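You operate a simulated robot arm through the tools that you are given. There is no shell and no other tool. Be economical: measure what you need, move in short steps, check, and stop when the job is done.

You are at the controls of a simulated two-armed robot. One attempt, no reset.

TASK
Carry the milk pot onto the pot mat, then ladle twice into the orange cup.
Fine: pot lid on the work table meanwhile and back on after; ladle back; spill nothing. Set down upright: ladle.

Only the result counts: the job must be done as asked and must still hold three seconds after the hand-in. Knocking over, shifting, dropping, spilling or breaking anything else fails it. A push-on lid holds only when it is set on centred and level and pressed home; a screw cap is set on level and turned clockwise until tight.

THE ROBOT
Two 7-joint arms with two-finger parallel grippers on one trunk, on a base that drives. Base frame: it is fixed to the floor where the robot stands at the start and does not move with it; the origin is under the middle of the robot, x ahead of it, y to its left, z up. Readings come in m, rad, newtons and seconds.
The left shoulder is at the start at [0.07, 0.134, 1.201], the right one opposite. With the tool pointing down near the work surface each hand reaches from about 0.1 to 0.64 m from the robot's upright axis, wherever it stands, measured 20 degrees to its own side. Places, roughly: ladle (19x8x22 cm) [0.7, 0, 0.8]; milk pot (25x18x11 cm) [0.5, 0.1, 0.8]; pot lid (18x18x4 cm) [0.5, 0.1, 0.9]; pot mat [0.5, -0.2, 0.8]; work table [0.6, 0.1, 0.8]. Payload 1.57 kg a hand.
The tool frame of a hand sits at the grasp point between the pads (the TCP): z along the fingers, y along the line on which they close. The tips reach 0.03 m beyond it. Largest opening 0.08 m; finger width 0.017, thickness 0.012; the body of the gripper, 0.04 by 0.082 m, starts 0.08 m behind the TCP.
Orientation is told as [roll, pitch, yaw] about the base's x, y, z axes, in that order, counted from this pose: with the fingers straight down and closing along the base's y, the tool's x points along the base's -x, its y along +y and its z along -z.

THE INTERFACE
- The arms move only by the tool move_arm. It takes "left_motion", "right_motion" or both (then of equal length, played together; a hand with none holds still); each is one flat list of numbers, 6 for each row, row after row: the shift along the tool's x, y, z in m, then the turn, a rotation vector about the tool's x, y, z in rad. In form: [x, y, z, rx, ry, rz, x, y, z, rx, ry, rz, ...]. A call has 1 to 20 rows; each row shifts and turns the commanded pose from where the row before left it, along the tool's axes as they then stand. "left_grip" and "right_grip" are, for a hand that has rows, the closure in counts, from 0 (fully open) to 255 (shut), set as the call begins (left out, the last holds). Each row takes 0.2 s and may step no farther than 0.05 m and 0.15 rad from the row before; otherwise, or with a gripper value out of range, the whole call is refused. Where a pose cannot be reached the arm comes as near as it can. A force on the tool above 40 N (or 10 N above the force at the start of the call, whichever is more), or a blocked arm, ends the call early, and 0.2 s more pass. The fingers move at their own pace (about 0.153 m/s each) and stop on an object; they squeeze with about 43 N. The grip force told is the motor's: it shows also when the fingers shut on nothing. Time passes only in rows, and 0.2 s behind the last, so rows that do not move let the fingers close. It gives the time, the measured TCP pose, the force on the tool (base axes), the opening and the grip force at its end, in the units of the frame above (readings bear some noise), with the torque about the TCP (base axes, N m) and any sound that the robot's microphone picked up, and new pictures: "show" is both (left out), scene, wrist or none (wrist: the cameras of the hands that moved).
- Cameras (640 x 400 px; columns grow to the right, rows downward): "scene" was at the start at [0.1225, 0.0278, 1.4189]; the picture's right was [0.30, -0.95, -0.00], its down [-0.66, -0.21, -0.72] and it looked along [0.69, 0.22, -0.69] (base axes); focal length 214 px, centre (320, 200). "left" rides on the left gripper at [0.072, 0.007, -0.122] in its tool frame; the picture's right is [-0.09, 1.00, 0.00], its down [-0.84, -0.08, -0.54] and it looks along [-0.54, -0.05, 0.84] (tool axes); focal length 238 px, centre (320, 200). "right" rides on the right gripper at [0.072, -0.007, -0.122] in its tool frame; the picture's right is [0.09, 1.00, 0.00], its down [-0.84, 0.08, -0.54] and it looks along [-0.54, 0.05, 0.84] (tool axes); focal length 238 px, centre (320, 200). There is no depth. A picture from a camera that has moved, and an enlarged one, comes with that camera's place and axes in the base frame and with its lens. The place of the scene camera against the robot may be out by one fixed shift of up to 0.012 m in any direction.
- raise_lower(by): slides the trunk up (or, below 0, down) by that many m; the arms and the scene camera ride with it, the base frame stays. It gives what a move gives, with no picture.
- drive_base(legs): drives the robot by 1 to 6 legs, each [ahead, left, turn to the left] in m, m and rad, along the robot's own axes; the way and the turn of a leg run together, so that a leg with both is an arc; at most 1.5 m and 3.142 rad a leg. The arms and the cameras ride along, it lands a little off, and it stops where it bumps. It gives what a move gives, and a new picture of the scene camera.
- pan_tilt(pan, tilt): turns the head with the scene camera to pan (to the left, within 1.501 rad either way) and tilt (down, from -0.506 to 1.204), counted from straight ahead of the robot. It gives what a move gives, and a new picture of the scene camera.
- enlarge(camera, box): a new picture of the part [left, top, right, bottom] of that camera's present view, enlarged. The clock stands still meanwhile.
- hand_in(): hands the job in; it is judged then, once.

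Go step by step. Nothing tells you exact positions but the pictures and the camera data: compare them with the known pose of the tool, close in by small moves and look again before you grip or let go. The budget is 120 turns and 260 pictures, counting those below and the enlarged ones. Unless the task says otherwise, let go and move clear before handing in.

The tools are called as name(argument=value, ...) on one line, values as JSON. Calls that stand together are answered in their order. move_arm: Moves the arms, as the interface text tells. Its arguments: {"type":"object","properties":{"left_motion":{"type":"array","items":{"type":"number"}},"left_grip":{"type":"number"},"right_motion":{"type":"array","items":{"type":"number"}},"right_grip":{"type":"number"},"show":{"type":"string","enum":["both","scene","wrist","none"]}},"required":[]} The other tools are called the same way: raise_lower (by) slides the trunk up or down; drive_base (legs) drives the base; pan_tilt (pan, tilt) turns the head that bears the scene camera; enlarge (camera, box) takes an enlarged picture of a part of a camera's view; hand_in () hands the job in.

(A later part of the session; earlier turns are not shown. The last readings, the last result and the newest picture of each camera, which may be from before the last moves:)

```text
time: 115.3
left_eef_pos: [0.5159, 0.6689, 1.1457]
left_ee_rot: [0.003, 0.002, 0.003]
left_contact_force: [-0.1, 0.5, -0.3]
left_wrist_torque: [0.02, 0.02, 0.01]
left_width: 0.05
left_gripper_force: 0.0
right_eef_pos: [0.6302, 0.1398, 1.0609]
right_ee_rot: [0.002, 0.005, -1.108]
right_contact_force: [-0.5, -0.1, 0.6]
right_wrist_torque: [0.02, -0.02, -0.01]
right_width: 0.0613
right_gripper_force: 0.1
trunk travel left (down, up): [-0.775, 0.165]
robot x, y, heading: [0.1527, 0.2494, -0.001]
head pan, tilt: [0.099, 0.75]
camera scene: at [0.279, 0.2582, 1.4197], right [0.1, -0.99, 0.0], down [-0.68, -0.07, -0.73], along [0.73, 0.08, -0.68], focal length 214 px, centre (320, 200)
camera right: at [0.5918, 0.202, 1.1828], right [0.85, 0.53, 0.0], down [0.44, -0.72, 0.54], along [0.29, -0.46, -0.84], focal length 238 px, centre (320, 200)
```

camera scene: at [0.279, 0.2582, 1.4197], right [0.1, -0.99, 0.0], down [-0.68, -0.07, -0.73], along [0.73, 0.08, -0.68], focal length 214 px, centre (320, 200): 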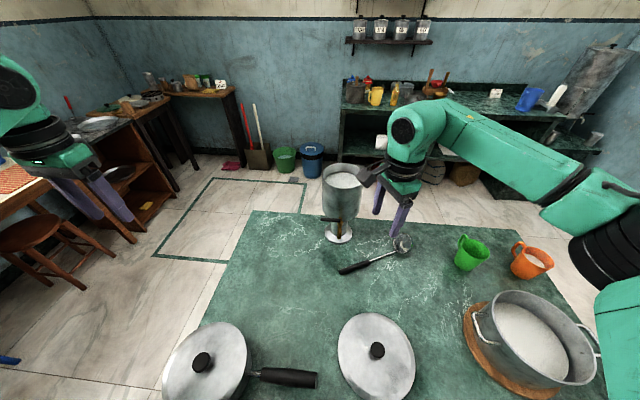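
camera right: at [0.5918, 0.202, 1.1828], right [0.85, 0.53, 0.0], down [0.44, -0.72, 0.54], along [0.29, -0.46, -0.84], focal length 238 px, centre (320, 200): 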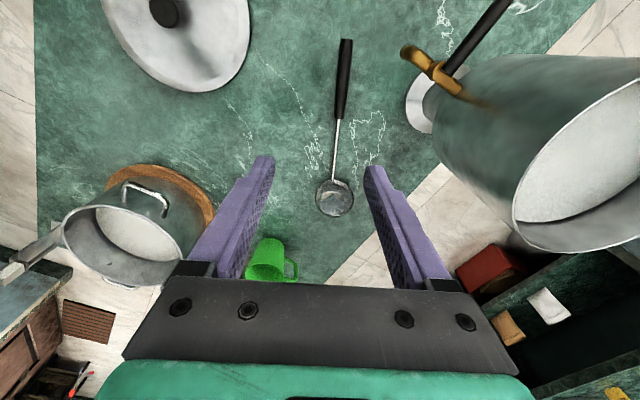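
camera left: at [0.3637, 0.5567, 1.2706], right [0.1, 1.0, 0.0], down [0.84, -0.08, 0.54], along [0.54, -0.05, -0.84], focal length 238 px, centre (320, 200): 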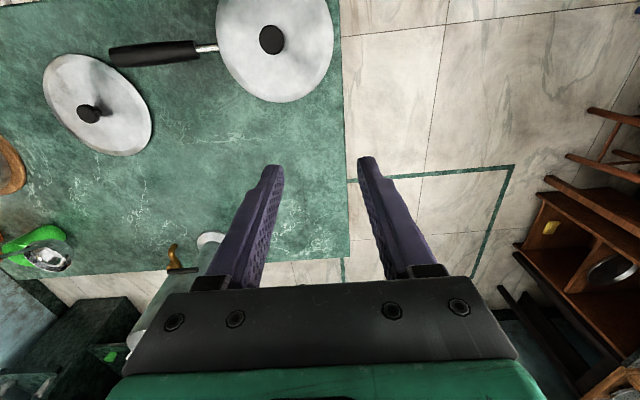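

I can see the whole ladle: bowl joint (0.710, 0.056), black grip from (0.665, 0.140) to (0.619, 0.227). I'll take the rod near the bowl, at about (0.695, 0.084), from above.

move_arm(right_motion=[-0.02, 0.0083, 0.0325, 0, 0, -0.026, -0.02, 0.0083, 0.0325, 0, 0, 0, -0.02, 0.0083, 0.0325, 0, 0, 0, -0.019, 0.0083, 0.0325, 0, 0, 0], show="wrist")

enlarge(camera="right", box=[230, 60, 410, 240])

```text
time: 116.3
left_eef_pos: [0.5167, 0.6705, 1.1451]
left_ee_rot: [-0.001, 0.002, 0.002]
left_contact_force: [0.2, 0.3, 0.2]
left_wrist_torque: [0.02, 0.01, 0.0]
left_width: 0.0503
left_gripper_force: 0.2
right_eef_pos: [0.6958, 0.087, 0.9316]
right_ee_rot: [0.002, 0.004, -1.082]
right_contact_force: [0.5, 0.0, -0.4]
right_wrist_torque: [-0.01, 0.03, 0.01]
right_width: 0.0612
right_gripper_force: 0.1
trunk travel left (down, up): [-0.775, 0.165]
robot x, y, heading: [0.1481, 0.2473, 0.003]
head pan, tilt: [0.099, 0.75]
camera right: at [0.6561, 0.1472, 1.0535], right [0.83, 0.55, 0.0], down [0.46, -0.7, 0.54], along [0.3, -0.45, -0.84], focal length 238 px, centre (320, 200)
```

right: 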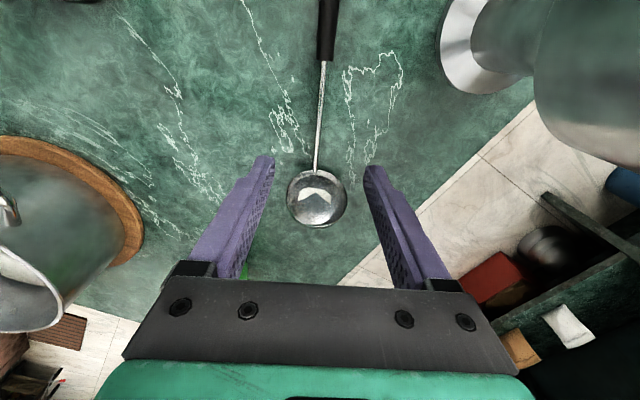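

```text
2.22 times, centred on (320, 150) of right
camera zoom: at [0.6561, 0.1472, 1.0535], right [0.83, 0.55, 0.0], down [0.46, -0.7, 0.54], along [0.3, -0.45, -0.84], focal length 530 px, centre (320, 311)
```

zoom: 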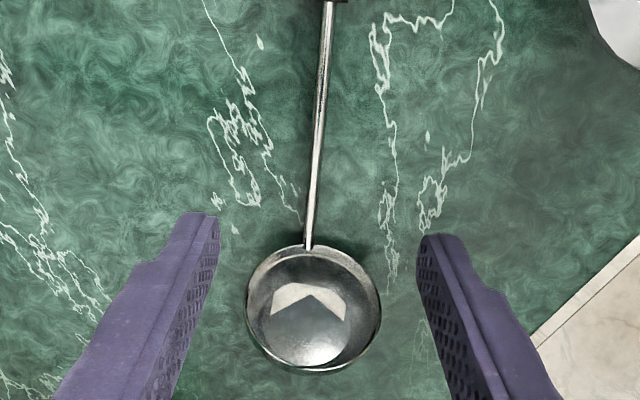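

Aligned within 2 mm. Lower to the rod.

move_arm(right_motion=[0, -0.002, 0.03, 0, 0, 0, 0, 0, 0.03, 0, 0, 0, 0, 0, 0.02, 0, 0, 0, 0, 0, 0.01, 0, 0, 0], right_grip=120, show="wrist")

```text
time: 117.3
left_eef_pos: [0.5157, 0.6703, 1.1452]
left_ee_rot: [-0.001, 0.003, 0.003]
left_contact_force: [-0.1, -0.4, 0.0]
left_wrist_torque: [0.0, 0.0, -0.01]
left_width: 0.0503
left_gripper_force: 0.0
right_eef_pos: [0.6922, 0.0866, 0.8402]
right_ee_rot: [0.001, 0.004, -1.08]
right_contact_force: [0.1, -0.3, -1.0]
right_wrist_torque: [0.03, 0.04, 0.04]
right_width: 0.0423
right_gripper_force: 0.0
trunk travel left (down, up): [-0.775, 0.165]
robot x, y, heading: [0.1537, 0.2491, 0.005]
head pan, tilt: [0.099, 0.75]
camera right: at [0.6533, 0.1476, 0.9624], right [0.84, 0.55, 0.0], down [0.46, -0.7, 0.54], along [0.3, -0.45, -0.84], focal length 238 px, centre (320, 200)
```

right: 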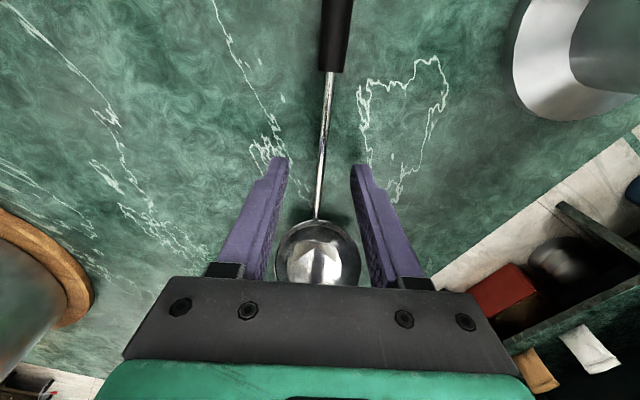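

move_arm(right_motion=[0, 0, 0.004, 0, 0, 0, 0, 0, 0, 0, 0, 0], show="none")

move_arm(right_motion=[0, 0, 0, 0, 0, 0, 0, 0, 0, 0, 0, 0, 0, 0, 0, 0, 0, 0], right_grip=255, show="wrist")

```text
time: 117.9
left_eef_pos: [0.5155, 0.6694, 1.1461]
left_ee_rot: [0.0, 0.003, 0.004]
left_contact_force: [-0.4, -0.5, 0.2]
left_wrist_torque: [0.01, -0.02, 0.0]
left_width: 0.0505
left_gripper_force: 0.0
right_eef_pos: [0.6927, 0.0858, 0.8367]
right_ee_rot: [0.0, 0.004, -1.081]
right_contact_force: [0.5, -0.4, -0.3]
right_wrist_torque: [0.0, 0.05, 0.0]
right_width: 0.0422
right_gripper_force: 0.2
trunk travel left (down, up): [-0.775, 0.165]
robot x, y, heading: [0.1551, 0.2455, 0.003]
head pan, tilt: [0.099, 0.75]
```

```text
time: 118.7
left_eef_pos: [0.516, 0.6694, 1.1452]
left_ee_rot: [-0.001, 0.002, 0.005]
left_contact_force: [0.0, 0.0, 0.7]
left_wrist_torque: [0.0, 0.01, -0.03]
left_width: 0.0502
left_gripper_force: 0.1
right_eef_pos: [0.6925, 0.0871, 0.8373]
right_ee_rot: [-0.001, 0.002, -1.079]
right_contact_force: [0.2, 0.9, -0.6]
right_wrist_torque: [0.02, 0.01, 0.01]
right_width: 0.0053
right_gripper_force: 25.6
trunk travel left (down, up): [-0.775, 0.165]
robot x, y, heading: [0.1547, 0.2484, 0.0]
head pan, tilt: [0.099, 0.75]
camera right: at [0.6535, 0.1474, 0.9587], right [0.84, 0.55, 0.0], down [0.46, -0.7, 0.54], along [0.3, -0.45, -0.84], focal length 238 px, centre (320, 200)
```

right: 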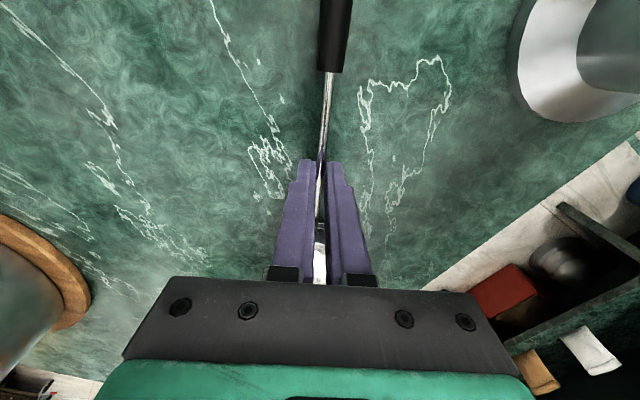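

Rod gripped. Lift straight up and draw back.

move_arm(right_motion=[0, 0, -0.015, 0, 0, 0, 0, 0, -0.035, 0, 0, 0, 0, 0, -0.045, 0, 0, 0, 0, 0, -0.045, 0, 0, 0, 0, 0, -0.045, 0, 0, 0, 0.014, -0.0265, -0.015, 0, 0, 0, 0.014, -0.0265, -0.015, 0, 0, 0, 0.014, -0.0265, -0.015, 0, 0, 0])

```text
time: 120.5
left_eef_pos: [0.5152, 0.6703, 1.1445]
left_ee_rot: [0.001, 0.002, 0.004]
left_contact_force: [-0.5, 0.4, -0.2]
left_wrist_torque: [-0.01, 0.02, 0.01]
left_width: 0.05
left_gripper_force: 0.0
right_eef_pos: [0.6012, 0.0852, 1.0681]
right_ee_rot: [0.002, 0.002, -1.079]
right_contact_force: [-0.5, -0.9, -0.6]
right_wrist_torque: [0.05, 0.01, 0.01]
right_width: 0.0054
right_gripper_force: 25.7
trunk travel left (down, up): [-0.775, 0.165]
robot x, y, heading: [0.1538, 0.2479, 0.008]
head pan, tilt: [0.099, 0.75]
camera scene: at [0.2777, 0.2593, 1.4198], right [0.1, -0.99, 0.0], down [-0.68, -0.07, -0.73], along [0.73, 0.08, -0.68], focal length 214 px, centre (320, 200)
camera right: at [0.5617, 0.1458, 1.1892], right [0.84, 0.55, 0.0], down [0.46, -0.7, 0.54], along [0.3, -0.45, -0.84], focal length 238 px, centre (320, 200)
```

scene: 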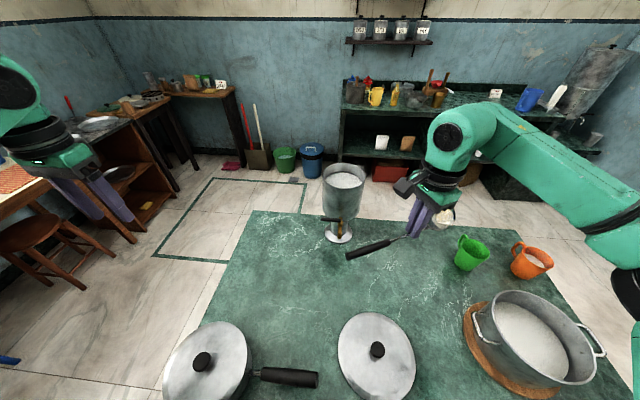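
right: 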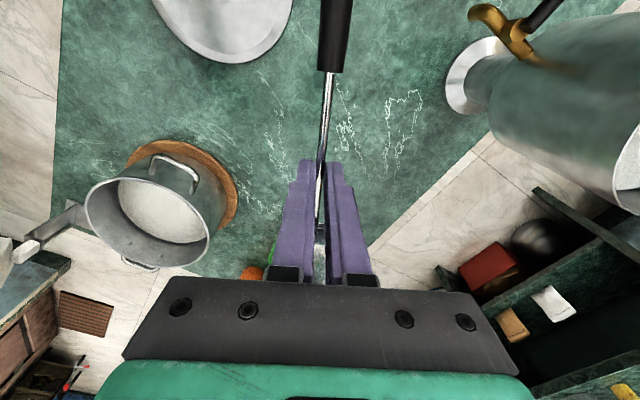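

Held level with no sag. Now drive right 0.25 m so the left hand can comfortably take over.

drive_base(legs=[[0, -0.25, 0]])

```text
time: 122.4
left_eef_pos: [0.5171, 0.4192, 1.1443]
left_ee_rot: [-0.003, 0.003, 0.0]
left_contact_force: [0.5, 0.3, -0.5]
left_wrist_torque: [0.01, 0.01, 0.01]
left_width: 0.0504
left_gripper_force: 0.1
right_eef_pos: [0.6038, -0.1658, 1.067]
right_ee_rot: [0.001, 0.002, -1.082]
right_contact_force: [-0.3, 0.9, -1.6]
right_wrist_torque: [0.04, 0.05, 0.04]
right_width: 0.0055
right_gripper_force: 25.6
trunk travel left (down, up): [-0.775, 0.165]
robot x, y, heading: [0.1544, -0.0026, 0.003]
head pan, tilt: [0.099, 0.75]
camera scene: at [0.2798, 0.0091, 1.4197], right [0.1, -0.99, 0.0], down [-0.68, -0.07, -0.73], along [0.73, 0.07, -0.68], focal length 214 px, centre (320, 200)
```

scene: 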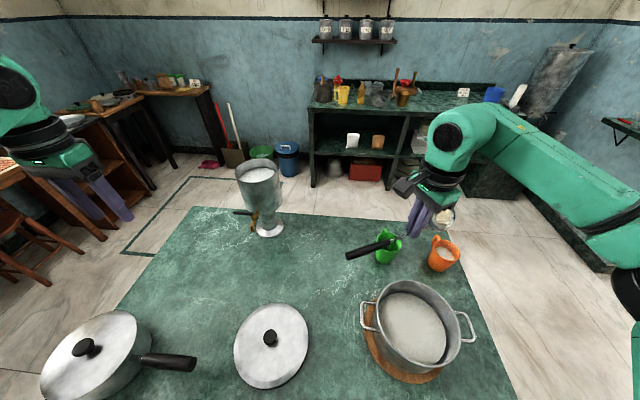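

Base is at (0.15, 0). The left hand now turns to yaw -1.08 and tilts 61° back, in free air.

move_arm(left_motion=[0, 0, 0, 0, 0, 0.135, 0, 0, 0, 0, 0, 0.135, 0, 0, 0, 0, 0, 0.135, 0, 0, 0, 0, 0, 0.135, 0, 0, 0, 0, 0, 0.135, 0, 0, 0, 0, 0, 0.135, 0, 0, 0, 0, 0, 0.136, 0, 0, 0, 0, 0, 0.136, 0, 0, 0, 0, -0.133, 0, 0, 0, 0, 0, -0.133, 0, 0, 0, 0, 0, -0.133, 0, 0, 0, 0, 0, -0.133, 0, 0, 0, 0, 0, -0.133, 0, 0, 0, 0, 0, -0.133, 0, 0, 0, 0, 0, -0.133, 0, 0, 0, 0, 0, -0.134, 0], left_grip=60)

```text
time: 125.8
left_eef_pos: [0.5165, 0.4183, 1.1441]
left_ee_rot: [-0.003, -1.066, -1.077]
left_contact_force: [0.0, -0.4, 0.4]
left_wrist_torque: [-0.02, 0.0, -0.03]
left_width: 0.0613
left_gripper_force: 0.1
right_eef_pos: [0.6024, -0.1662, 1.0662]
right_ee_rot: [0.0, 0.002, -1.08]
right_contact_force: [0.4, 0.3, -0.6]
right_wrist_torque: [0.04, 0.06, 0.0]
right_width: 0.0053
right_gripper_force: 25.6
trunk travel left (down, up): [-0.775, 0.165]
robot x, y, heading: [0.1536, -0.0029, 0.003]
head pan, tilt: [0.099, 0.75]
camera scene: at [0.2795, 0.0079, 1.4197], right [0.1, -0.99, 0.0], down [-0.68, -0.07, -0.73], along [0.73, 0.07, -0.68], focal length 214 px, centre (320, 200)
camera left: at [0.4554, 0.5484, 1.1423], right [0.9, 0.43, 0.08], down [-0.1, 0.03, 0.99], along [0.43, -0.9, 0.07], focal length 238 px, centre (320, 200)
```

scene: 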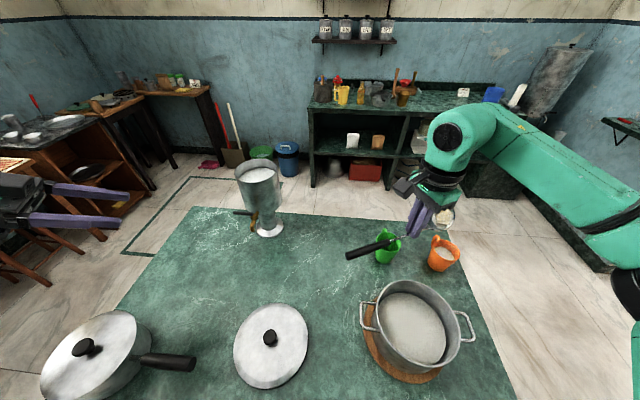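
left: 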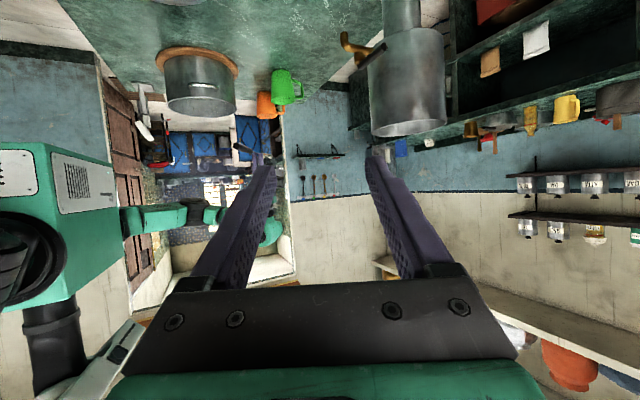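

Orientation is reached. Bring the left hand to about 13 cm short of the handle and look.

move_arm(left_motion=[-0.0143, -0.0223, 0.0341, 0, 0, 0, -0.0143, -0.0223, 0.0341, 0, 0, 0, -0.0143, -0.0223, 0.0341, 0, 0, 0, -0.0143, -0.0223, 0.0341, 0, 0, 0, -0.0143, -0.0223, 0.0341, 0, 0, 0, -0.0143, -0.0223, 0.0341, 0, 0, 0, -0.0143, -0.0223, 0.0341, 0, 0, 0, -0.0143, -0.0223, 0.0341, 0, 0, 0, -0.0143, -0.0223, 0.0341, 0, 0, 0])

enlarge(camera="right", box=[220, 0, 420, 240])

```text
time: 127.8
left_eef_pos: [0.5505, 0.047, 1.1114]
left_ee_rot: [-0.006, -1.062, -1.075]
left_contact_force: [-0.1, -0.3, 0.4]
left_wrist_torque: [0.06, 0.06, 0.01]
left_width: 0.0613
left_gripper_force: 0.2
left hand out of reach, approached as far as the arm can: row 6, 7, 8, 9
right_eef_pos: [0.6025, -0.1696, 1.0665]
right_ee_rot: [0.003, 0.006, -1.081]
right_contact_force: [-0.1, -0.5, -1.3]
right_wrist_torque: [0.06, 0.02, -0.02]
right_width: 0.0053
right_gripper_force: 25.5
trunk travel left (down, up): [-0.775, 0.165]
robot x, y, heading: [0.1527, -0.0024, -0.004]
head pan, tilt: [0.099, 0.75]
camera scene: at [0.2802, 0.0039, 1.4196], right [0.1, -0.99, 0.0], down [-0.68, -0.07, -0.73], along [0.73, 0.08, -0.68], focal length 214 px, centre (320, 200)
camera left: at [0.4895, 0.1769, 1.1081], right [0.9, 0.43, 0.08], down [-0.1, 0.02, 0.99], along [0.43, -0.9, 0.06], focal length 238 px, centre (320, 200)
```

scene: 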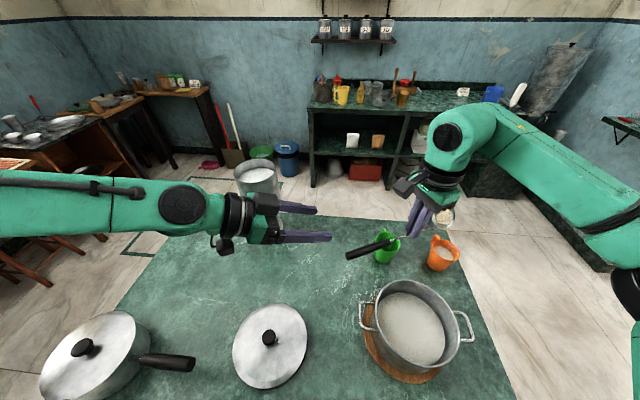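
left: 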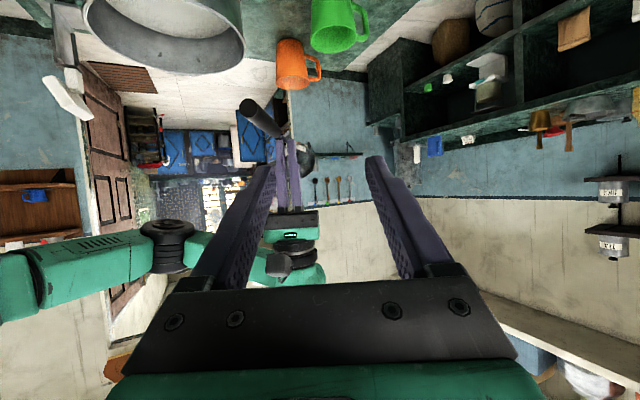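

```text
1.67 times, centred on (320, 120) of right
camera zoom: at [0.564, -0.1094, 1.1882], right [0.84, 0.55, 0.0], down [0.46, -0.71, 0.54], along [0.3, -0.45, -0.84], focal length 397 px, centre (320, 333)
```

zoom: 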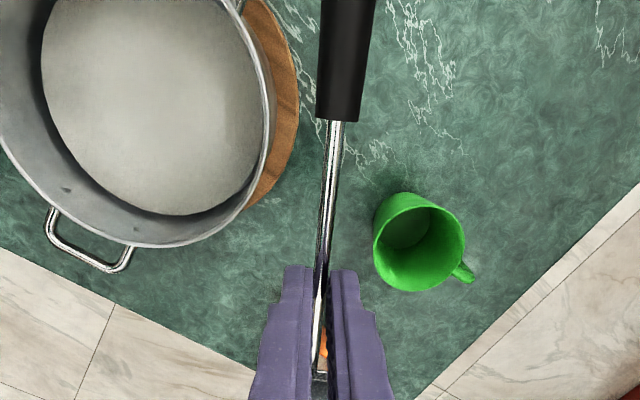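

The left arm can't fold that close to the body, so the right hand should bring the ladle further forward-left. First the left hand backs off.

move_arm(left_motion=[0, 0, -0.035, 0, 0, 0, 0, 0, -0.035, 0, 0, 0, 0, 0, -0.035, 0, 0, 0], show="none")

```text
time: 128.6
left_eef_pos: [0.5189, 0.1329, 1.1645]
left_ee_rot: [-0.001, -1.063, -1.077]
left_contact_force: [-0.1, -0.5, 0.0]
left_wrist_torque: [-0.02, -0.02, 0.02]
left_width: 0.061
left_gripper_force: 0.1
left hand out of reach, approached as far as the arm can: row 1, 2
right_eef_pos: [0.6021, -0.1679, 1.067]
right_ee_rot: [0.001, 0.002, -1.083]
right_contact_force: [-0.3, 0.0, -1.6]
right_wrist_torque: [0.03, 0.03, -0.01]
right_width: 0.0054
right_gripper_force: 25.2
trunk travel left (down, up): [-0.775, 0.165]
robot x, y, heading: [0.1477, 0.0001, -0.0]
head pan, tilt: [0.099, 0.75]
```

move_arm(left_motion=[0.011, 0.0035, 0.02, 0, 0, 0, 0.011, 0.0035, 0.02, 0, 0, 0, 0.011, 0.0035, 0.02, 0, 0, 0, 0.011, 0.0035, 0.02, 0, 0, 0], right_motion=[0.0174, 0.0206, 0, 0, 0, 0, 0.0174, 0.0206, 0, 0, 0, 0, 0.0174, 0.0206, 0, 0, 0, 0, 0.0174, 0.0206, 0, 0, 0, 0])

enlarge(camera="scene", box=[280, 130, 460, 270])

```text
time: 129.6
left_eef_pos: [0.556, 0.0993, 1.0879]
left_ee_rot: [-0.01, -1.065, -1.072]
left_contact_force: [0.1, -0.6, -0.9]
left_wrist_torque: [-0.03, 0.01, -0.06]
left_width: 0.0612
left_gripper_force: 0.1
right_eef_pos: [0.6453, -0.066, 1.0675]
right_ee_rot: [-0.002, 0.003, -1.082]
right_contact_force: [-0.1, 0.5, -0.6]
right_wrist_torque: [0.04, 0.06, 0.02]
right_width: 0.0055
right_gripper_force: 25.9
trunk travel left (down, up): [-0.775, 0.165]
robot x, y, heading: [0.1533, -0.0012, -0.001]
head pan, tilt: [0.099, 0.75]
camera scene: at [0.2821, 0.0091, 1.4194], right [0.1, -0.99, 0.0], down [-0.68, -0.07, -0.73], along [0.73, 0.07, -0.68], focal length 214 px, centre (320, 200)
camera right: at [0.6063, -0.0053, 1.1889], right [0.84, 0.55, 0.0], down [0.46, -0.7, 0.54], along [0.3, -0.45, -0.84], focal length 238 px, centre (320, 200)
camera left: at [0.4947, 0.2288, 1.0852], right [0.9, 0.43, 0.08], down [-0.1, 0.03, 0.99], along [0.43, -0.9, 0.06], focal length 238 px, centre (320, 200)
```

scene: 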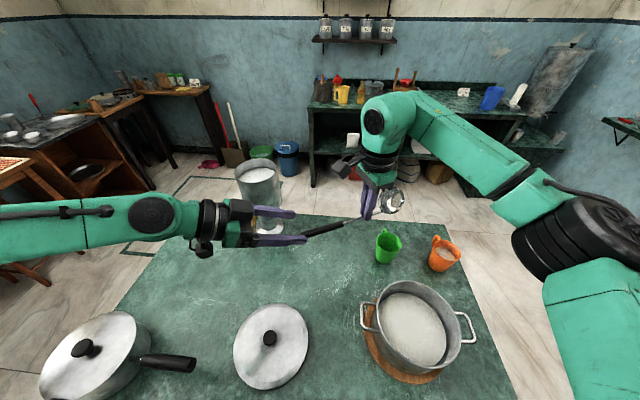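
right: 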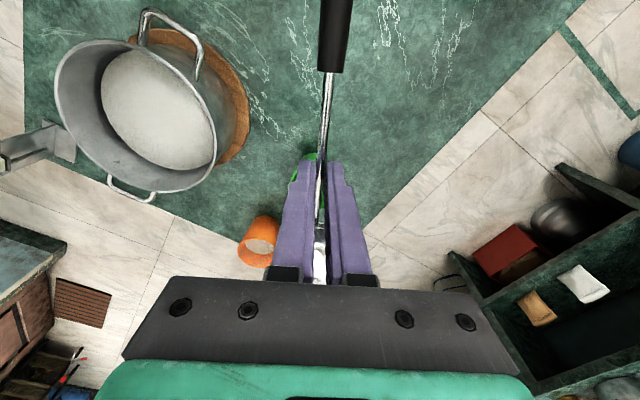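
left: 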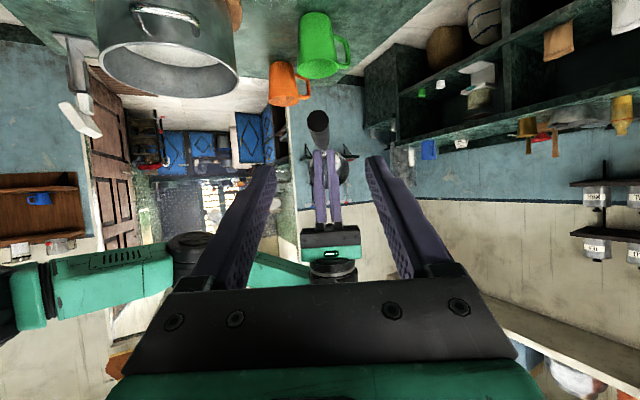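

```text
2.86 times, centred on (370, 200) of scene
camera zoom: at [0.2821, 0.0091, 1.4194], right [0.1, -0.99, 0.0], down [-0.68, -0.07, -0.73], along [0.73, 0.07, -0.68], focal length 613 px, centre (177, 200)
```

zoom: 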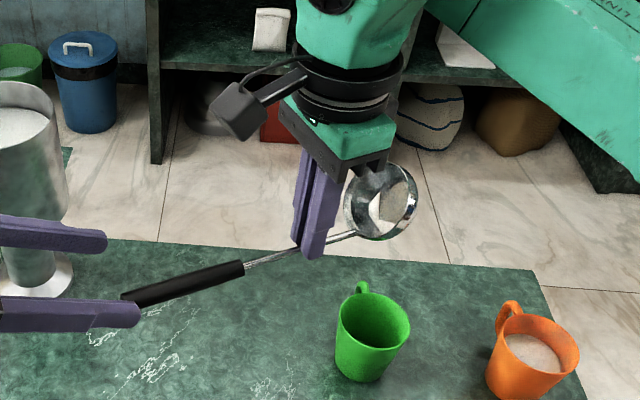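

The handle tip is at (0.572, 0.073, 1.040), centred between the left fingers. Advance 8 cm along the tool.

move_arm(left_motion=[0.001, 0.0005, 0.02, 0, 0, 0, 0.001, 0.0005, 0.02, 0, 0, 0, 0.0006, 0.0003, 0.02, 0, 0, 0, 0, 0, 0.02, 0, 0, 0])

enlarge(camera="scene", box=[280, 150, 440, 270])

```text
time: 130.6
left_eef_pos: [0.5885, 0.0359, 1.0474]
left_ee_rot: [-0.005, -1.063, -1.075]
left_contact_force: [0.2, 0.2, -0.3]
left_wrist_torque: [-0.01, 0.03, -0.02]
left_width: 0.0614
left_gripper_force: 0.0
right_eef_pos: [0.6448, -0.0685, 1.0668]
right_ee_rot: [0.001, 0.006, -1.081]
right_contact_force: [-0.1, 0.1, -0.7]
right_wrist_torque: [0.05, 0.01, -0.02]
right_width: 0.0055
right_gripper_force: 25.2
trunk travel left (down, up): [-0.775, 0.165]
robot x, y, heading: [0.1528, -0.0038, 0.004]
head pan, tilt: [0.099, 0.75]
camera scene: at [0.2811, 0.0052, 1.4196], right [0.1, -0.99, 0.0], down [-0.68, -0.07, -0.73], along [0.73, 0.08, -0.68], focal length 214 px, centre (320, 200)
camera left: at [0.527, 0.166, 1.0447], right [0.9, 0.43, 0.08], down [-0.1, 0.02, 0.99], along [0.43, -0.9, 0.06], focal length 238 px, centre (320, 200)
```

scene: 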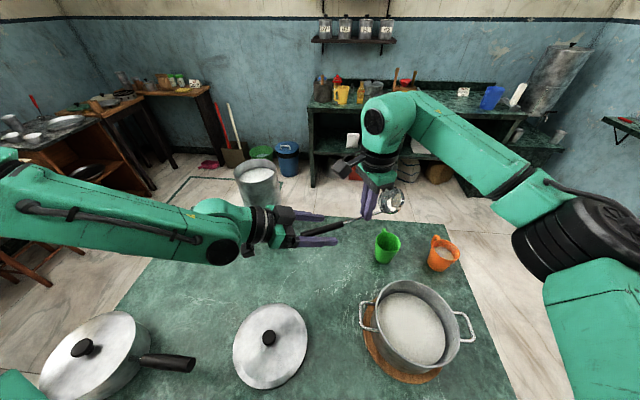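
left: 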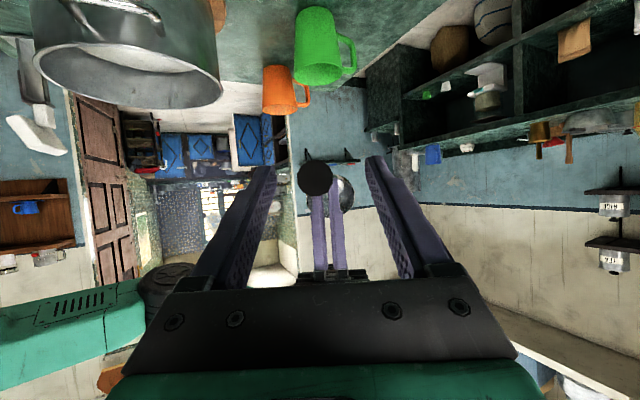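

```text
3.33 times, centred on (360, 210) of scene
camera zoom: at [0.2811, 0.0052, 1.4196], right [0.1, -0.99, 0.0], down [-0.68, -0.07, -0.73], along [0.73, 0.08, -0.68], focal length 715 px, centre (187, 167)
```

zoom: 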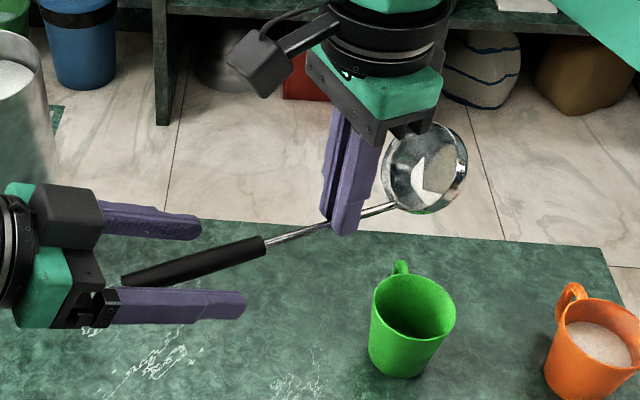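

The handle lies between the left fingers. Close the left hand.

move_arm(left_motion=[0, -0.001, 0, 0, 0, 0, 0, 0, 0, 0, 0, 0, 0, 0, 0, 0, 0, 0], left_grip=255, show="wrist")

```text
time: 131.4
left_eef_pos: [0.5881, 0.0382, 1.0487]
left_ee_rot: [-0.004, -1.064, -1.078]
left_contact_force: [2.9, -0.9, -0.7]
left_wrist_torque: [-0.07, -0.06, 0.07]
left_width: 0.0155
left_gripper_force: 30.8
right_eef_pos: [0.6437, -0.0672, 1.0681]
right_ee_rot: [0.0, 0.003, -1.083]
right_contact_force: [-1.5, 1.8, -0.8]
right_wrist_torque: [0.16, 0.15, 0.07]
right_width: 0.0052
right_gripper_force: 25.5
trunk travel left (down, up): [-0.775, 0.165]
robot x, y, heading: [0.1562, -0.0025, 0.003]
head pan, tilt: [0.099, 0.75]
camera left: at [0.5254, 0.1679, 1.0452], right [0.9, 0.43, 0.08], down [-0.1, 0.02, 0.99], along [0.43, -0.9, 0.06], focal length 238 px, centre (320, 200)
```

left: 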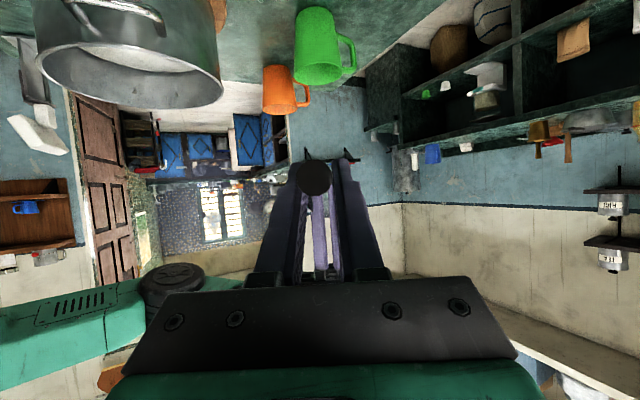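

Left has it (15.5 mm). Open the right hand and raise it away.

move_arm(right_motion=[0, 0, 0, 0, 0, 0, 0, 0, 0, 0, 0, 0], right_grip=120, show="wrist")

```text
time: 132.0
left_eef_pos: [0.5881, 0.0371, 1.0488]
left_ee_rot: [-0.005, -1.062, -1.075]
left_contact_force: [1.1, 0.0, 0.1]
left_wrist_torque: [0.17, 0.08, -0.01]
left_width: 0.0154
left_gripper_force: 31.6
right_eef_pos: [0.6437, -0.0686, 1.0679]
right_ee_rot: [0.001, 0.005, -1.083]
right_contact_force: [-0.2, -0.2, -0.7]
right_wrist_torque: [0.0, 0.0, 0.04]
right_width: 0.0422
right_gripper_force: 0.1
trunk travel left (down, up): [-0.775, 0.165]
robot x, y, heading: [0.1536, -0.0022, -0.0]
head pan, tilt: [0.099, 0.75]
camera right: at [0.6044, -0.0072, 1.1897], right [0.84, 0.55, 0.0], down [0.46, -0.7, 0.54], along [0.3, -0.45, -0.84], focal length 238 px, centre (320, 200)
```

right: 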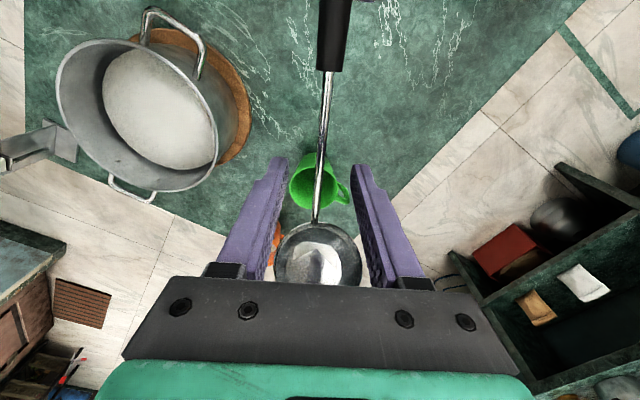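

move_arm(right_motion=[0, 0, -0.03, 0, 0, 0, 0, 0, -0.045, 0, 0, 0, 0, 0, -0.045, 0, 0, 0, -0.03, -0.029, 0, 0, 0, 0, -0.03, -0.029, 0, 0, 0, 0, -0.03, -0.029, 0, 0, 0, 0, -0.03, -0.029, 0, 0, 0, 0, -0.029, -0.029, 0, 0, 0, 0])

```text
time: 133.8
left_eef_pos: [0.5862, 0.0377, 1.0484]
left_ee_rot: [0.0, -1.062, -1.078]
left_contact_force: [0.8, -0.4, -0.1]
left_wrist_torque: [0.15, 0.08, 0.01]
left_width: 0.0151
left_gripper_force: 31.3
right_eef_pos: [0.5836, -0.2697, 1.1857]
right_ee_rot: [0.003, 0.006, -1.081]
right_contact_force: [-0.8, -0.5, 0.3]
right_wrist_torque: [0.03, 0.01, 0.04]
right_width: 0.0422
right_gripper_force: 0.0
trunk travel left (down, up): [-0.775, 0.165]
robot x, y, heading: [0.1555, -0.0029, 0.002]
head pan, tilt: [0.099, 0.75]
camera scene: at [0.2783, 0.005, 1.4199], right [0.1, -0.99, 0.0], down [-0.68, -0.07, -0.73], along [0.73, 0.08, -0.68], focal length 214 px, centre (320, 200)
camera right: at [0.5439, -0.2099, 1.3075], right [0.84, 0.55, 0.0], down [0.46, -0.7, 0.54], along [0.3, -0.45, -0.84], focal length 238 px, centre (320, 200)
```

scene: 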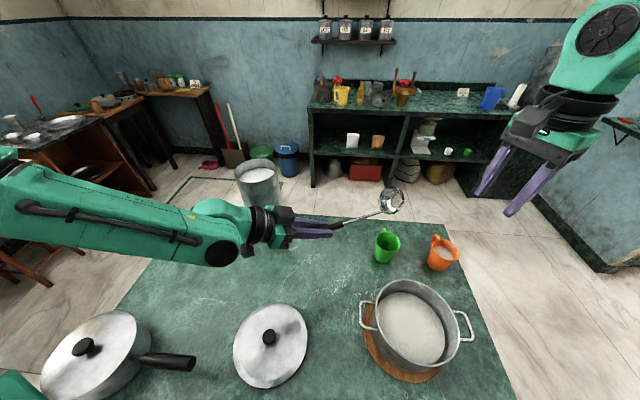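
right: 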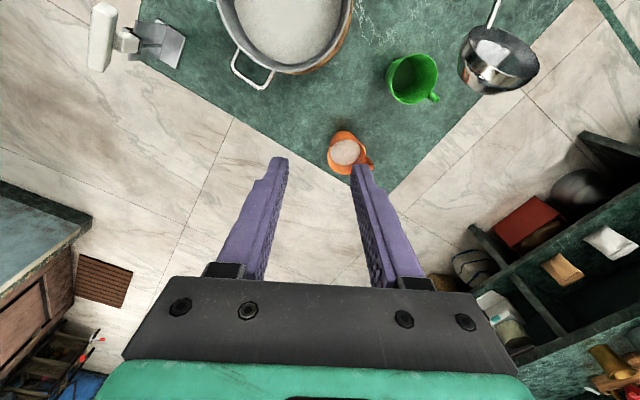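

Now stand the ladle up in the left hand: raise a little and rotate the tool back to vertical.

move_arm(left_motion=[-0.0394, 0, -0.0218, 0, 0, 0, 0, 0, 0, 0, 0.133, 0, 0, 0, 0, 0, 0.133, 0, 0, 0, 0, 0, 0.133, 0, 0, 0, 0, 0, 0.133, 0, 0, 0, 0, 0, 0.133, 0, 0, 0, 0, 0, 0.133, 0, 0, 0, 0, 0, 0.133, 0, 0, 0, 0, 0, 0.133, 0])

enlarge(camera="scene", box=[300, 140, 440, 260])

enlarge(camera="right", box=[400, 0, 640, 160])

```text
time: 135.8
left_eef_pos: [0.5808, 0.053, 1.093]
left_ee_rot: [-0.001, -0.002, -1.077]
left_contact_force: [0.3, 0.4, -1.5]
left_wrist_torque: [0.07, 0.08, -0.02]
left_width: 0.0154
left_gripper_force: 31.1
left hand out of reach, approached as far as the arm can: row 9
right_eef_pos: [0.587, -0.2673, 1.184]
right_ee_rot: [0.002, 0.003, -1.081]
right_contact_force: [-0.1, 0.6, -0.4]
right_wrist_torque: [0.02, 0.01, -0.02]
right_width: 0.0427
right_gripper_force: 0.2
trunk travel left (down, up): [-0.775, 0.165]
robot x, y, heading: [0.1548, -0.0012, 0.004]
head pan, tilt: [0.099, 0.75]
camera scene: at [0.2808, 0.0078, 1.4196], right [0.1, -0.99, 0.0], down [-0.68, -0.07, -0.73], along [0.73, 0.07, -0.68], focal length 214 px, centre (320, 200)
camera left: at [0.5516, 0.1214, 1.2139], right [0.92, 0.39, 0.0], down [0.33, -0.77, 0.54], along [0.21, -0.5, -0.84], focal length 238 px, centre (320, 200)
```

scene: 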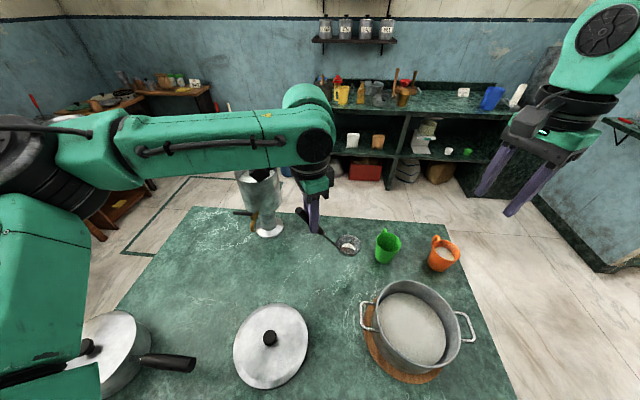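
left: 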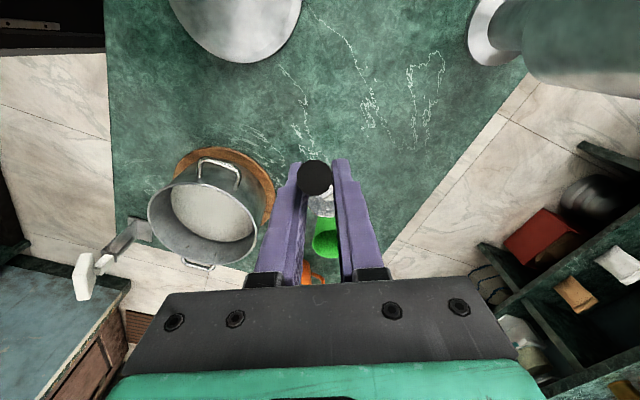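

```text
3.33 times, centred on (370, 200) of scene
camera zoom: at [0.2808, 0.0078, 1.4196], right [0.1, -0.99, 0.0], down [-0.68, -0.07, -0.73], along [0.73, 0.07, -0.68], focal length 715 px, centre (153, 200)
```

zoom: 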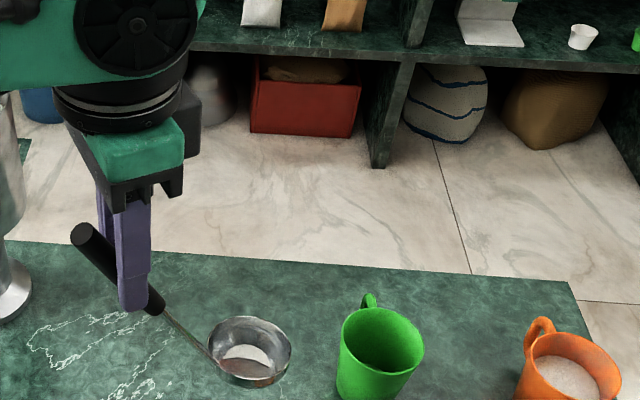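

```text
2.50 times, centred on (520, 80) of right
camera zoom: at [0.5466, -0.2069, 1.3072], right [0.84, 0.55, 0.0], down [0.46, -0.7, 0.54], along [0.3, -0.45, -0.84], focal length 596 px, centre (-180, 500)
```

zoom: 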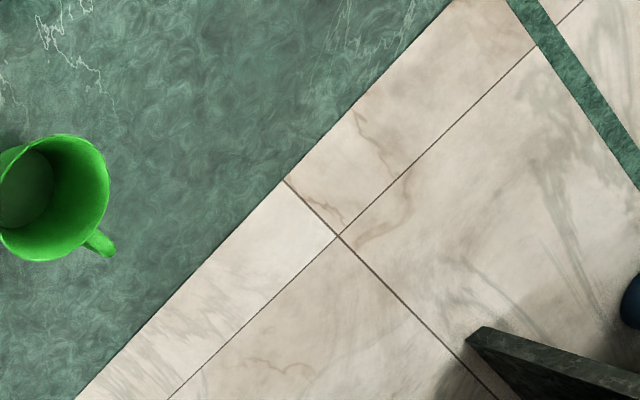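

Looks nearly upright. I need an accurate level check, so I enlarge the left wrist view of the handle end and bowl to compare with the original standing geometry (tip 0.138 m out and 0.171 m above the bowl rim centre).

enlarge(camera="left", box=[260, 140, 380, 250])

```text
3.64 times, centred on (320, 195) of left
camera zoom: at [0.5516, 0.1214, 1.2139], right [0.92, 0.39, 0.0], down [0.33, -0.77, 0.54], along [0.21, -0.5, -0.84], focal length 867 px, centre (320, 218)
```

zoom: 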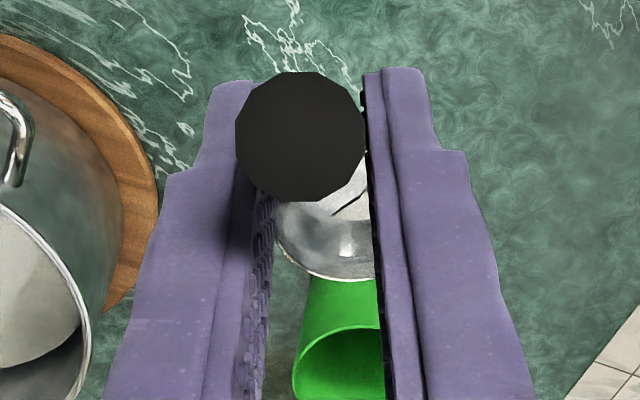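

The handle comes out about 4° too upright (48.8° against 44.5° in the original). I'll tilt it back 0.055 rad and bring it over its home spot, still high.

move_arm(left_motion=[-0.003, 0.037, 0, 0, -0.055, 0, -0.003, 0.037, 0, 0, 0, 0, -0.003, 0.037, 0, 0, 0, 0, 0, 0, 0.03, 0, 0, 0, 0, 0, 0.03, 0, 0, 0])

enlarge(camera="left", box=[260, 140, 380, 250])

```text
time: 137.0
left_eef_pos: [0.6632, 0.1103, 1.0304]
left_ee_rot: [-0.001, -0.059, -1.079]
left_contact_force: [-0.5, 0.6, -1.2]
left_wrist_torque: [0.09, 0.05, 0.0]
left_width: 0.0154
left_gripper_force: 31.6
left hand out of reach, approached as far as the arm can: row 2, 3, 5
right_eef_pos: [0.5857, -0.2677, 1.1849]
right_ee_rot: [-0.001, 0.004, -1.081]
right_contact_force: [-0.8, -0.8, 0.1]
right_wrist_torque: [0.0, 0.02, 0.0]
right_width: 0.0423
right_gripper_force: 0.1
trunk travel left (down, up): [-0.775, 0.165]
robot x, y, heading: [0.1538, -0.0018, -0.001]
head pan, tilt: [0.099, 0.75]
camera scene: at [0.2806, 0.0074, 1.4196], right [0.1, -0.99, 0.0], down [-0.68, -0.07, -0.73], along [0.73, 0.07, -0.68], focal length 214 px, centre (320, 200)
camera left: at [0.6314, 0.1851, 1.149], right [0.92, 0.39, 0.0], down [0.31, -0.74, 0.59], along [0.23, -0.54, -0.81], focal length 238 px, centre (320, 200)
```

scene: 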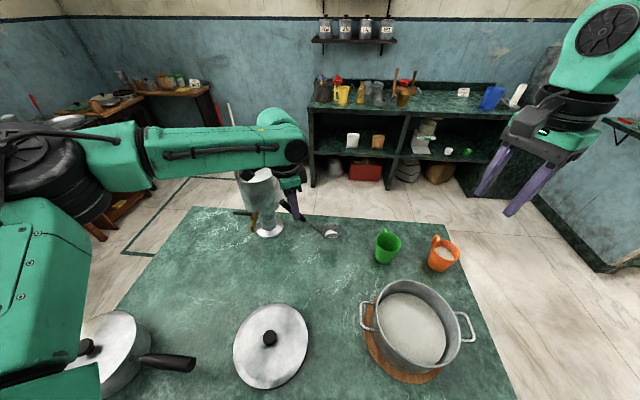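
left: 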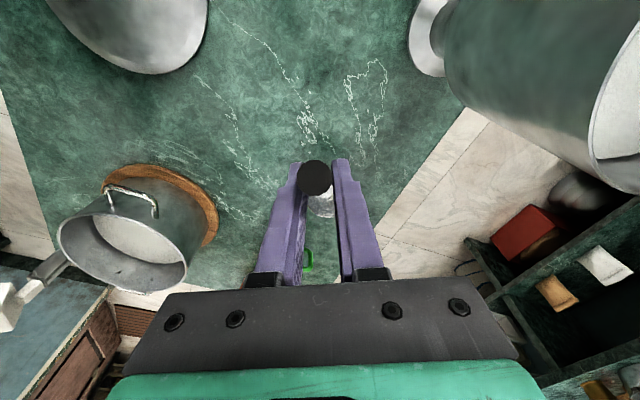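

```text
3.64 times, centred on (320, 195) of left
camera zoom: at [0.6314, 0.1851, 1.149], right [0.92, 0.39, 0.0], down [0.31, -0.74, 0.59], along [0.23, -0.54, -0.81], focal length 867 px, centre (320, 218)
```

zoom: 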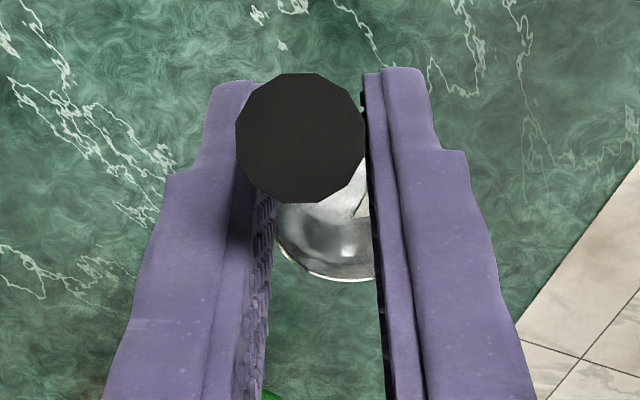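

The left arm is at a limit here; shifting the base a bit to the right helps. First raise the ladle clear of the green cup.

move_arm(left_motion=[0, 0, -0.035, 0, 0, 0, 0, 0, -0.035, 0, 0, 0], show="none")

```text
time: 137.6
left_eef_pos: [0.6595, 0.1134, 1.1011]
left_ee_rot: [0.0, -0.055, -1.079]
left_contact_force: [-1.0, 1.0, -0.6]
left_wrist_torque: [0.07, 0.05, -0.01]
left_width: 0.0154
left_gripper_force: 31.0
right_eef_pos: [0.5847, -0.2683, 1.1853]
right_ee_rot: [0.0, 0.003, -1.081]
right_contact_force: [-0.8, -0.3, -0.6]
right_wrist_torque: [0.04, -0.01, -0.02]
right_width: 0.0424
right_gripper_force: 0.2
trunk travel left (down, up): [-0.775, 0.165]
robot x, y, heading: [0.154, -0.0028, 0.003]
head pan, tilt: [0.099, 0.75]
```

drive_base(legs=[[0, -0.09, 0]])

```text
time: 138.7
left_eef_pos: [0.661, 0.0262, 1.1001]
left_ee_rot: [-0.003, -0.057, -1.076]
left_contact_force: [-0.9, 0.4, -1.1]
left_wrist_torque: [0.03, 0.05, 0.03]
left_width: 0.0155
left_gripper_force: 31.0
right_eef_pos: [0.5853, -0.3554, 1.1856]
right_ee_rot: [0.0, 0.001, -1.081]
right_contact_force: [-0.5, 0.1, -0.1]
right_wrist_torque: [0.0, -0.01, 0.0]
right_width: 0.0421
right_gripper_force: 0.0
trunk travel left (down, up): [-0.775, 0.165]
robot x, y, heading: [0.1542, -0.0965, -0.0]
head pan, tilt: [0.099, 0.75]
camera scene: at [0.28, -0.0798, 1.4197], right [0.1, -0.99, 0.0], down [-0.68, -0.07, -0.73], along [0.73, 0.07, -0.68], focal length 214 px, centre (320, 200)
```

scene: 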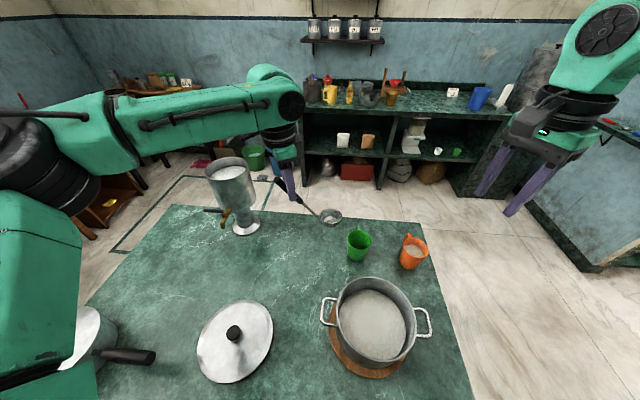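

Ladle now measures 45.8°, about 1° on the safe (forward) side. Move it over its spot and lower to 4-5 cm above the table.

move_arm(left_motion=[0.014, 0.0134, 0.005, 0, 0, 0, 0.014, 0.0134, 0.005, 0, 0, 0, 0.014, 0.0134, 0.005, 0, 0, 0, 0.014, 0.0134, 0.005, 0, 0, 0, 0, 0, 0.02, 0, 0, 0, 0, 0, 0.02, 0, 0, 0, 0, 0, 0.02, 0, 0, 0])

enlarge(camera="left", box=[260, 140, 380, 250])

enlarge(camera="scene", box=[220, 140, 370, 250])

```text
time: 140.3
left_eef_pos: [0.6851, 0.0939, 1.0167]
left_ee_rot: [-0.002, -0.057, -1.077]
left_contact_force: [1.0, 0.0, -1.4]
left_wrist_torque: [0.09, 0.09, -0.02]
left_width: 0.0153
left_gripper_force: 31.1
right_eef_pos: [0.5863, -0.3575, 1.1859]
right_ee_rot: [0.001, 0.003, -1.081]
right_contact_force: [-0.6, -0.1, 0.2]
right_wrist_torque: [0.0, 0.02, -0.03]
right_width: 0.0424
right_gripper_force: 0.0
trunk travel left (down, up): [-0.775, 0.165]
robot x, y, heading: [0.155, -0.0951, 0.005]
head pan, tilt: [0.099, 0.75]
camera scene: at [0.2806, -0.0831, 1.4197], right [0.1, -0.99, 0.0], down [-0.68, -0.07, -0.73], along [0.73, 0.07, -0.68], focal length 214 px, centre (320, 200)
camera left: at [0.6529, 0.1684, 1.136], right [0.92, 0.39, 0.0], down [0.31, -0.75, 0.59], along [0.23, -0.54, -0.81], focal length 238 px, centre (320, 200)
```

scene: 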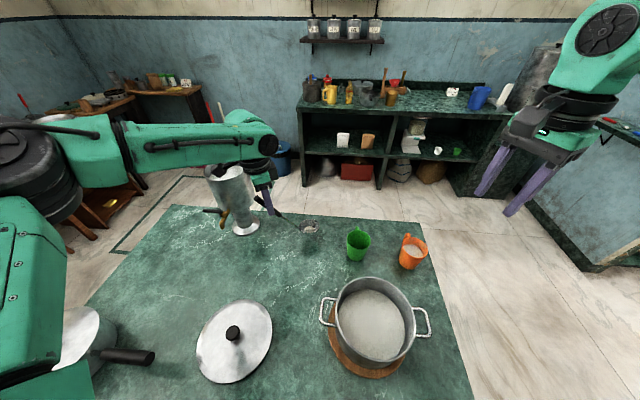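
left: 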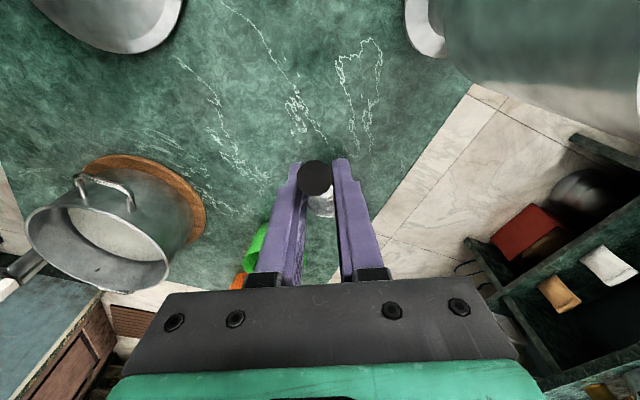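

```text
3.64 times, centred on (320, 195) of left
camera zoom: at [0.6529, 0.1684, 1.136], right [0.92, 0.39, 0.0], down [0.31, -0.75, 0.59], along [0.23, -0.54, -0.81], focal length 867 px, centre (320, 218)
```

zoom: 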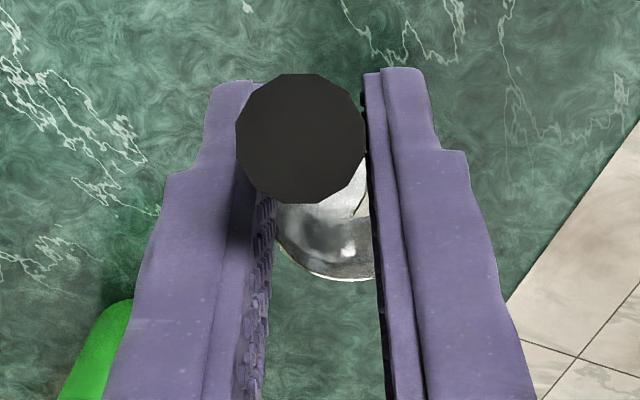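

```text
3.64 times, centred on (295, 195) of scene
camera zoom: at [0.2806, -0.0831, 1.4197], right [0.1, -0.99, 0.0], down [-0.68, -0.07, -0.73], along [0.73, 0.07, -0.68], focal length 780 px, centre (411, 218)
```

zoom: 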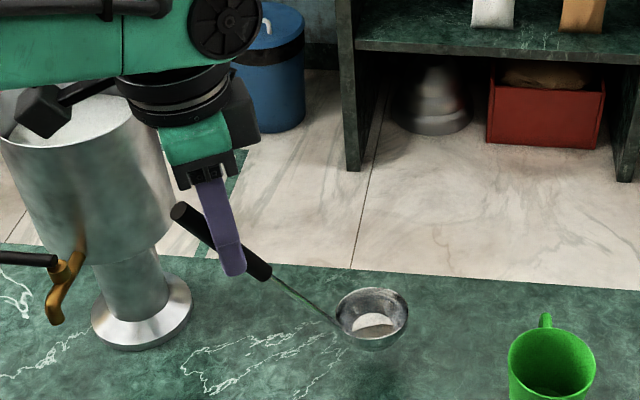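

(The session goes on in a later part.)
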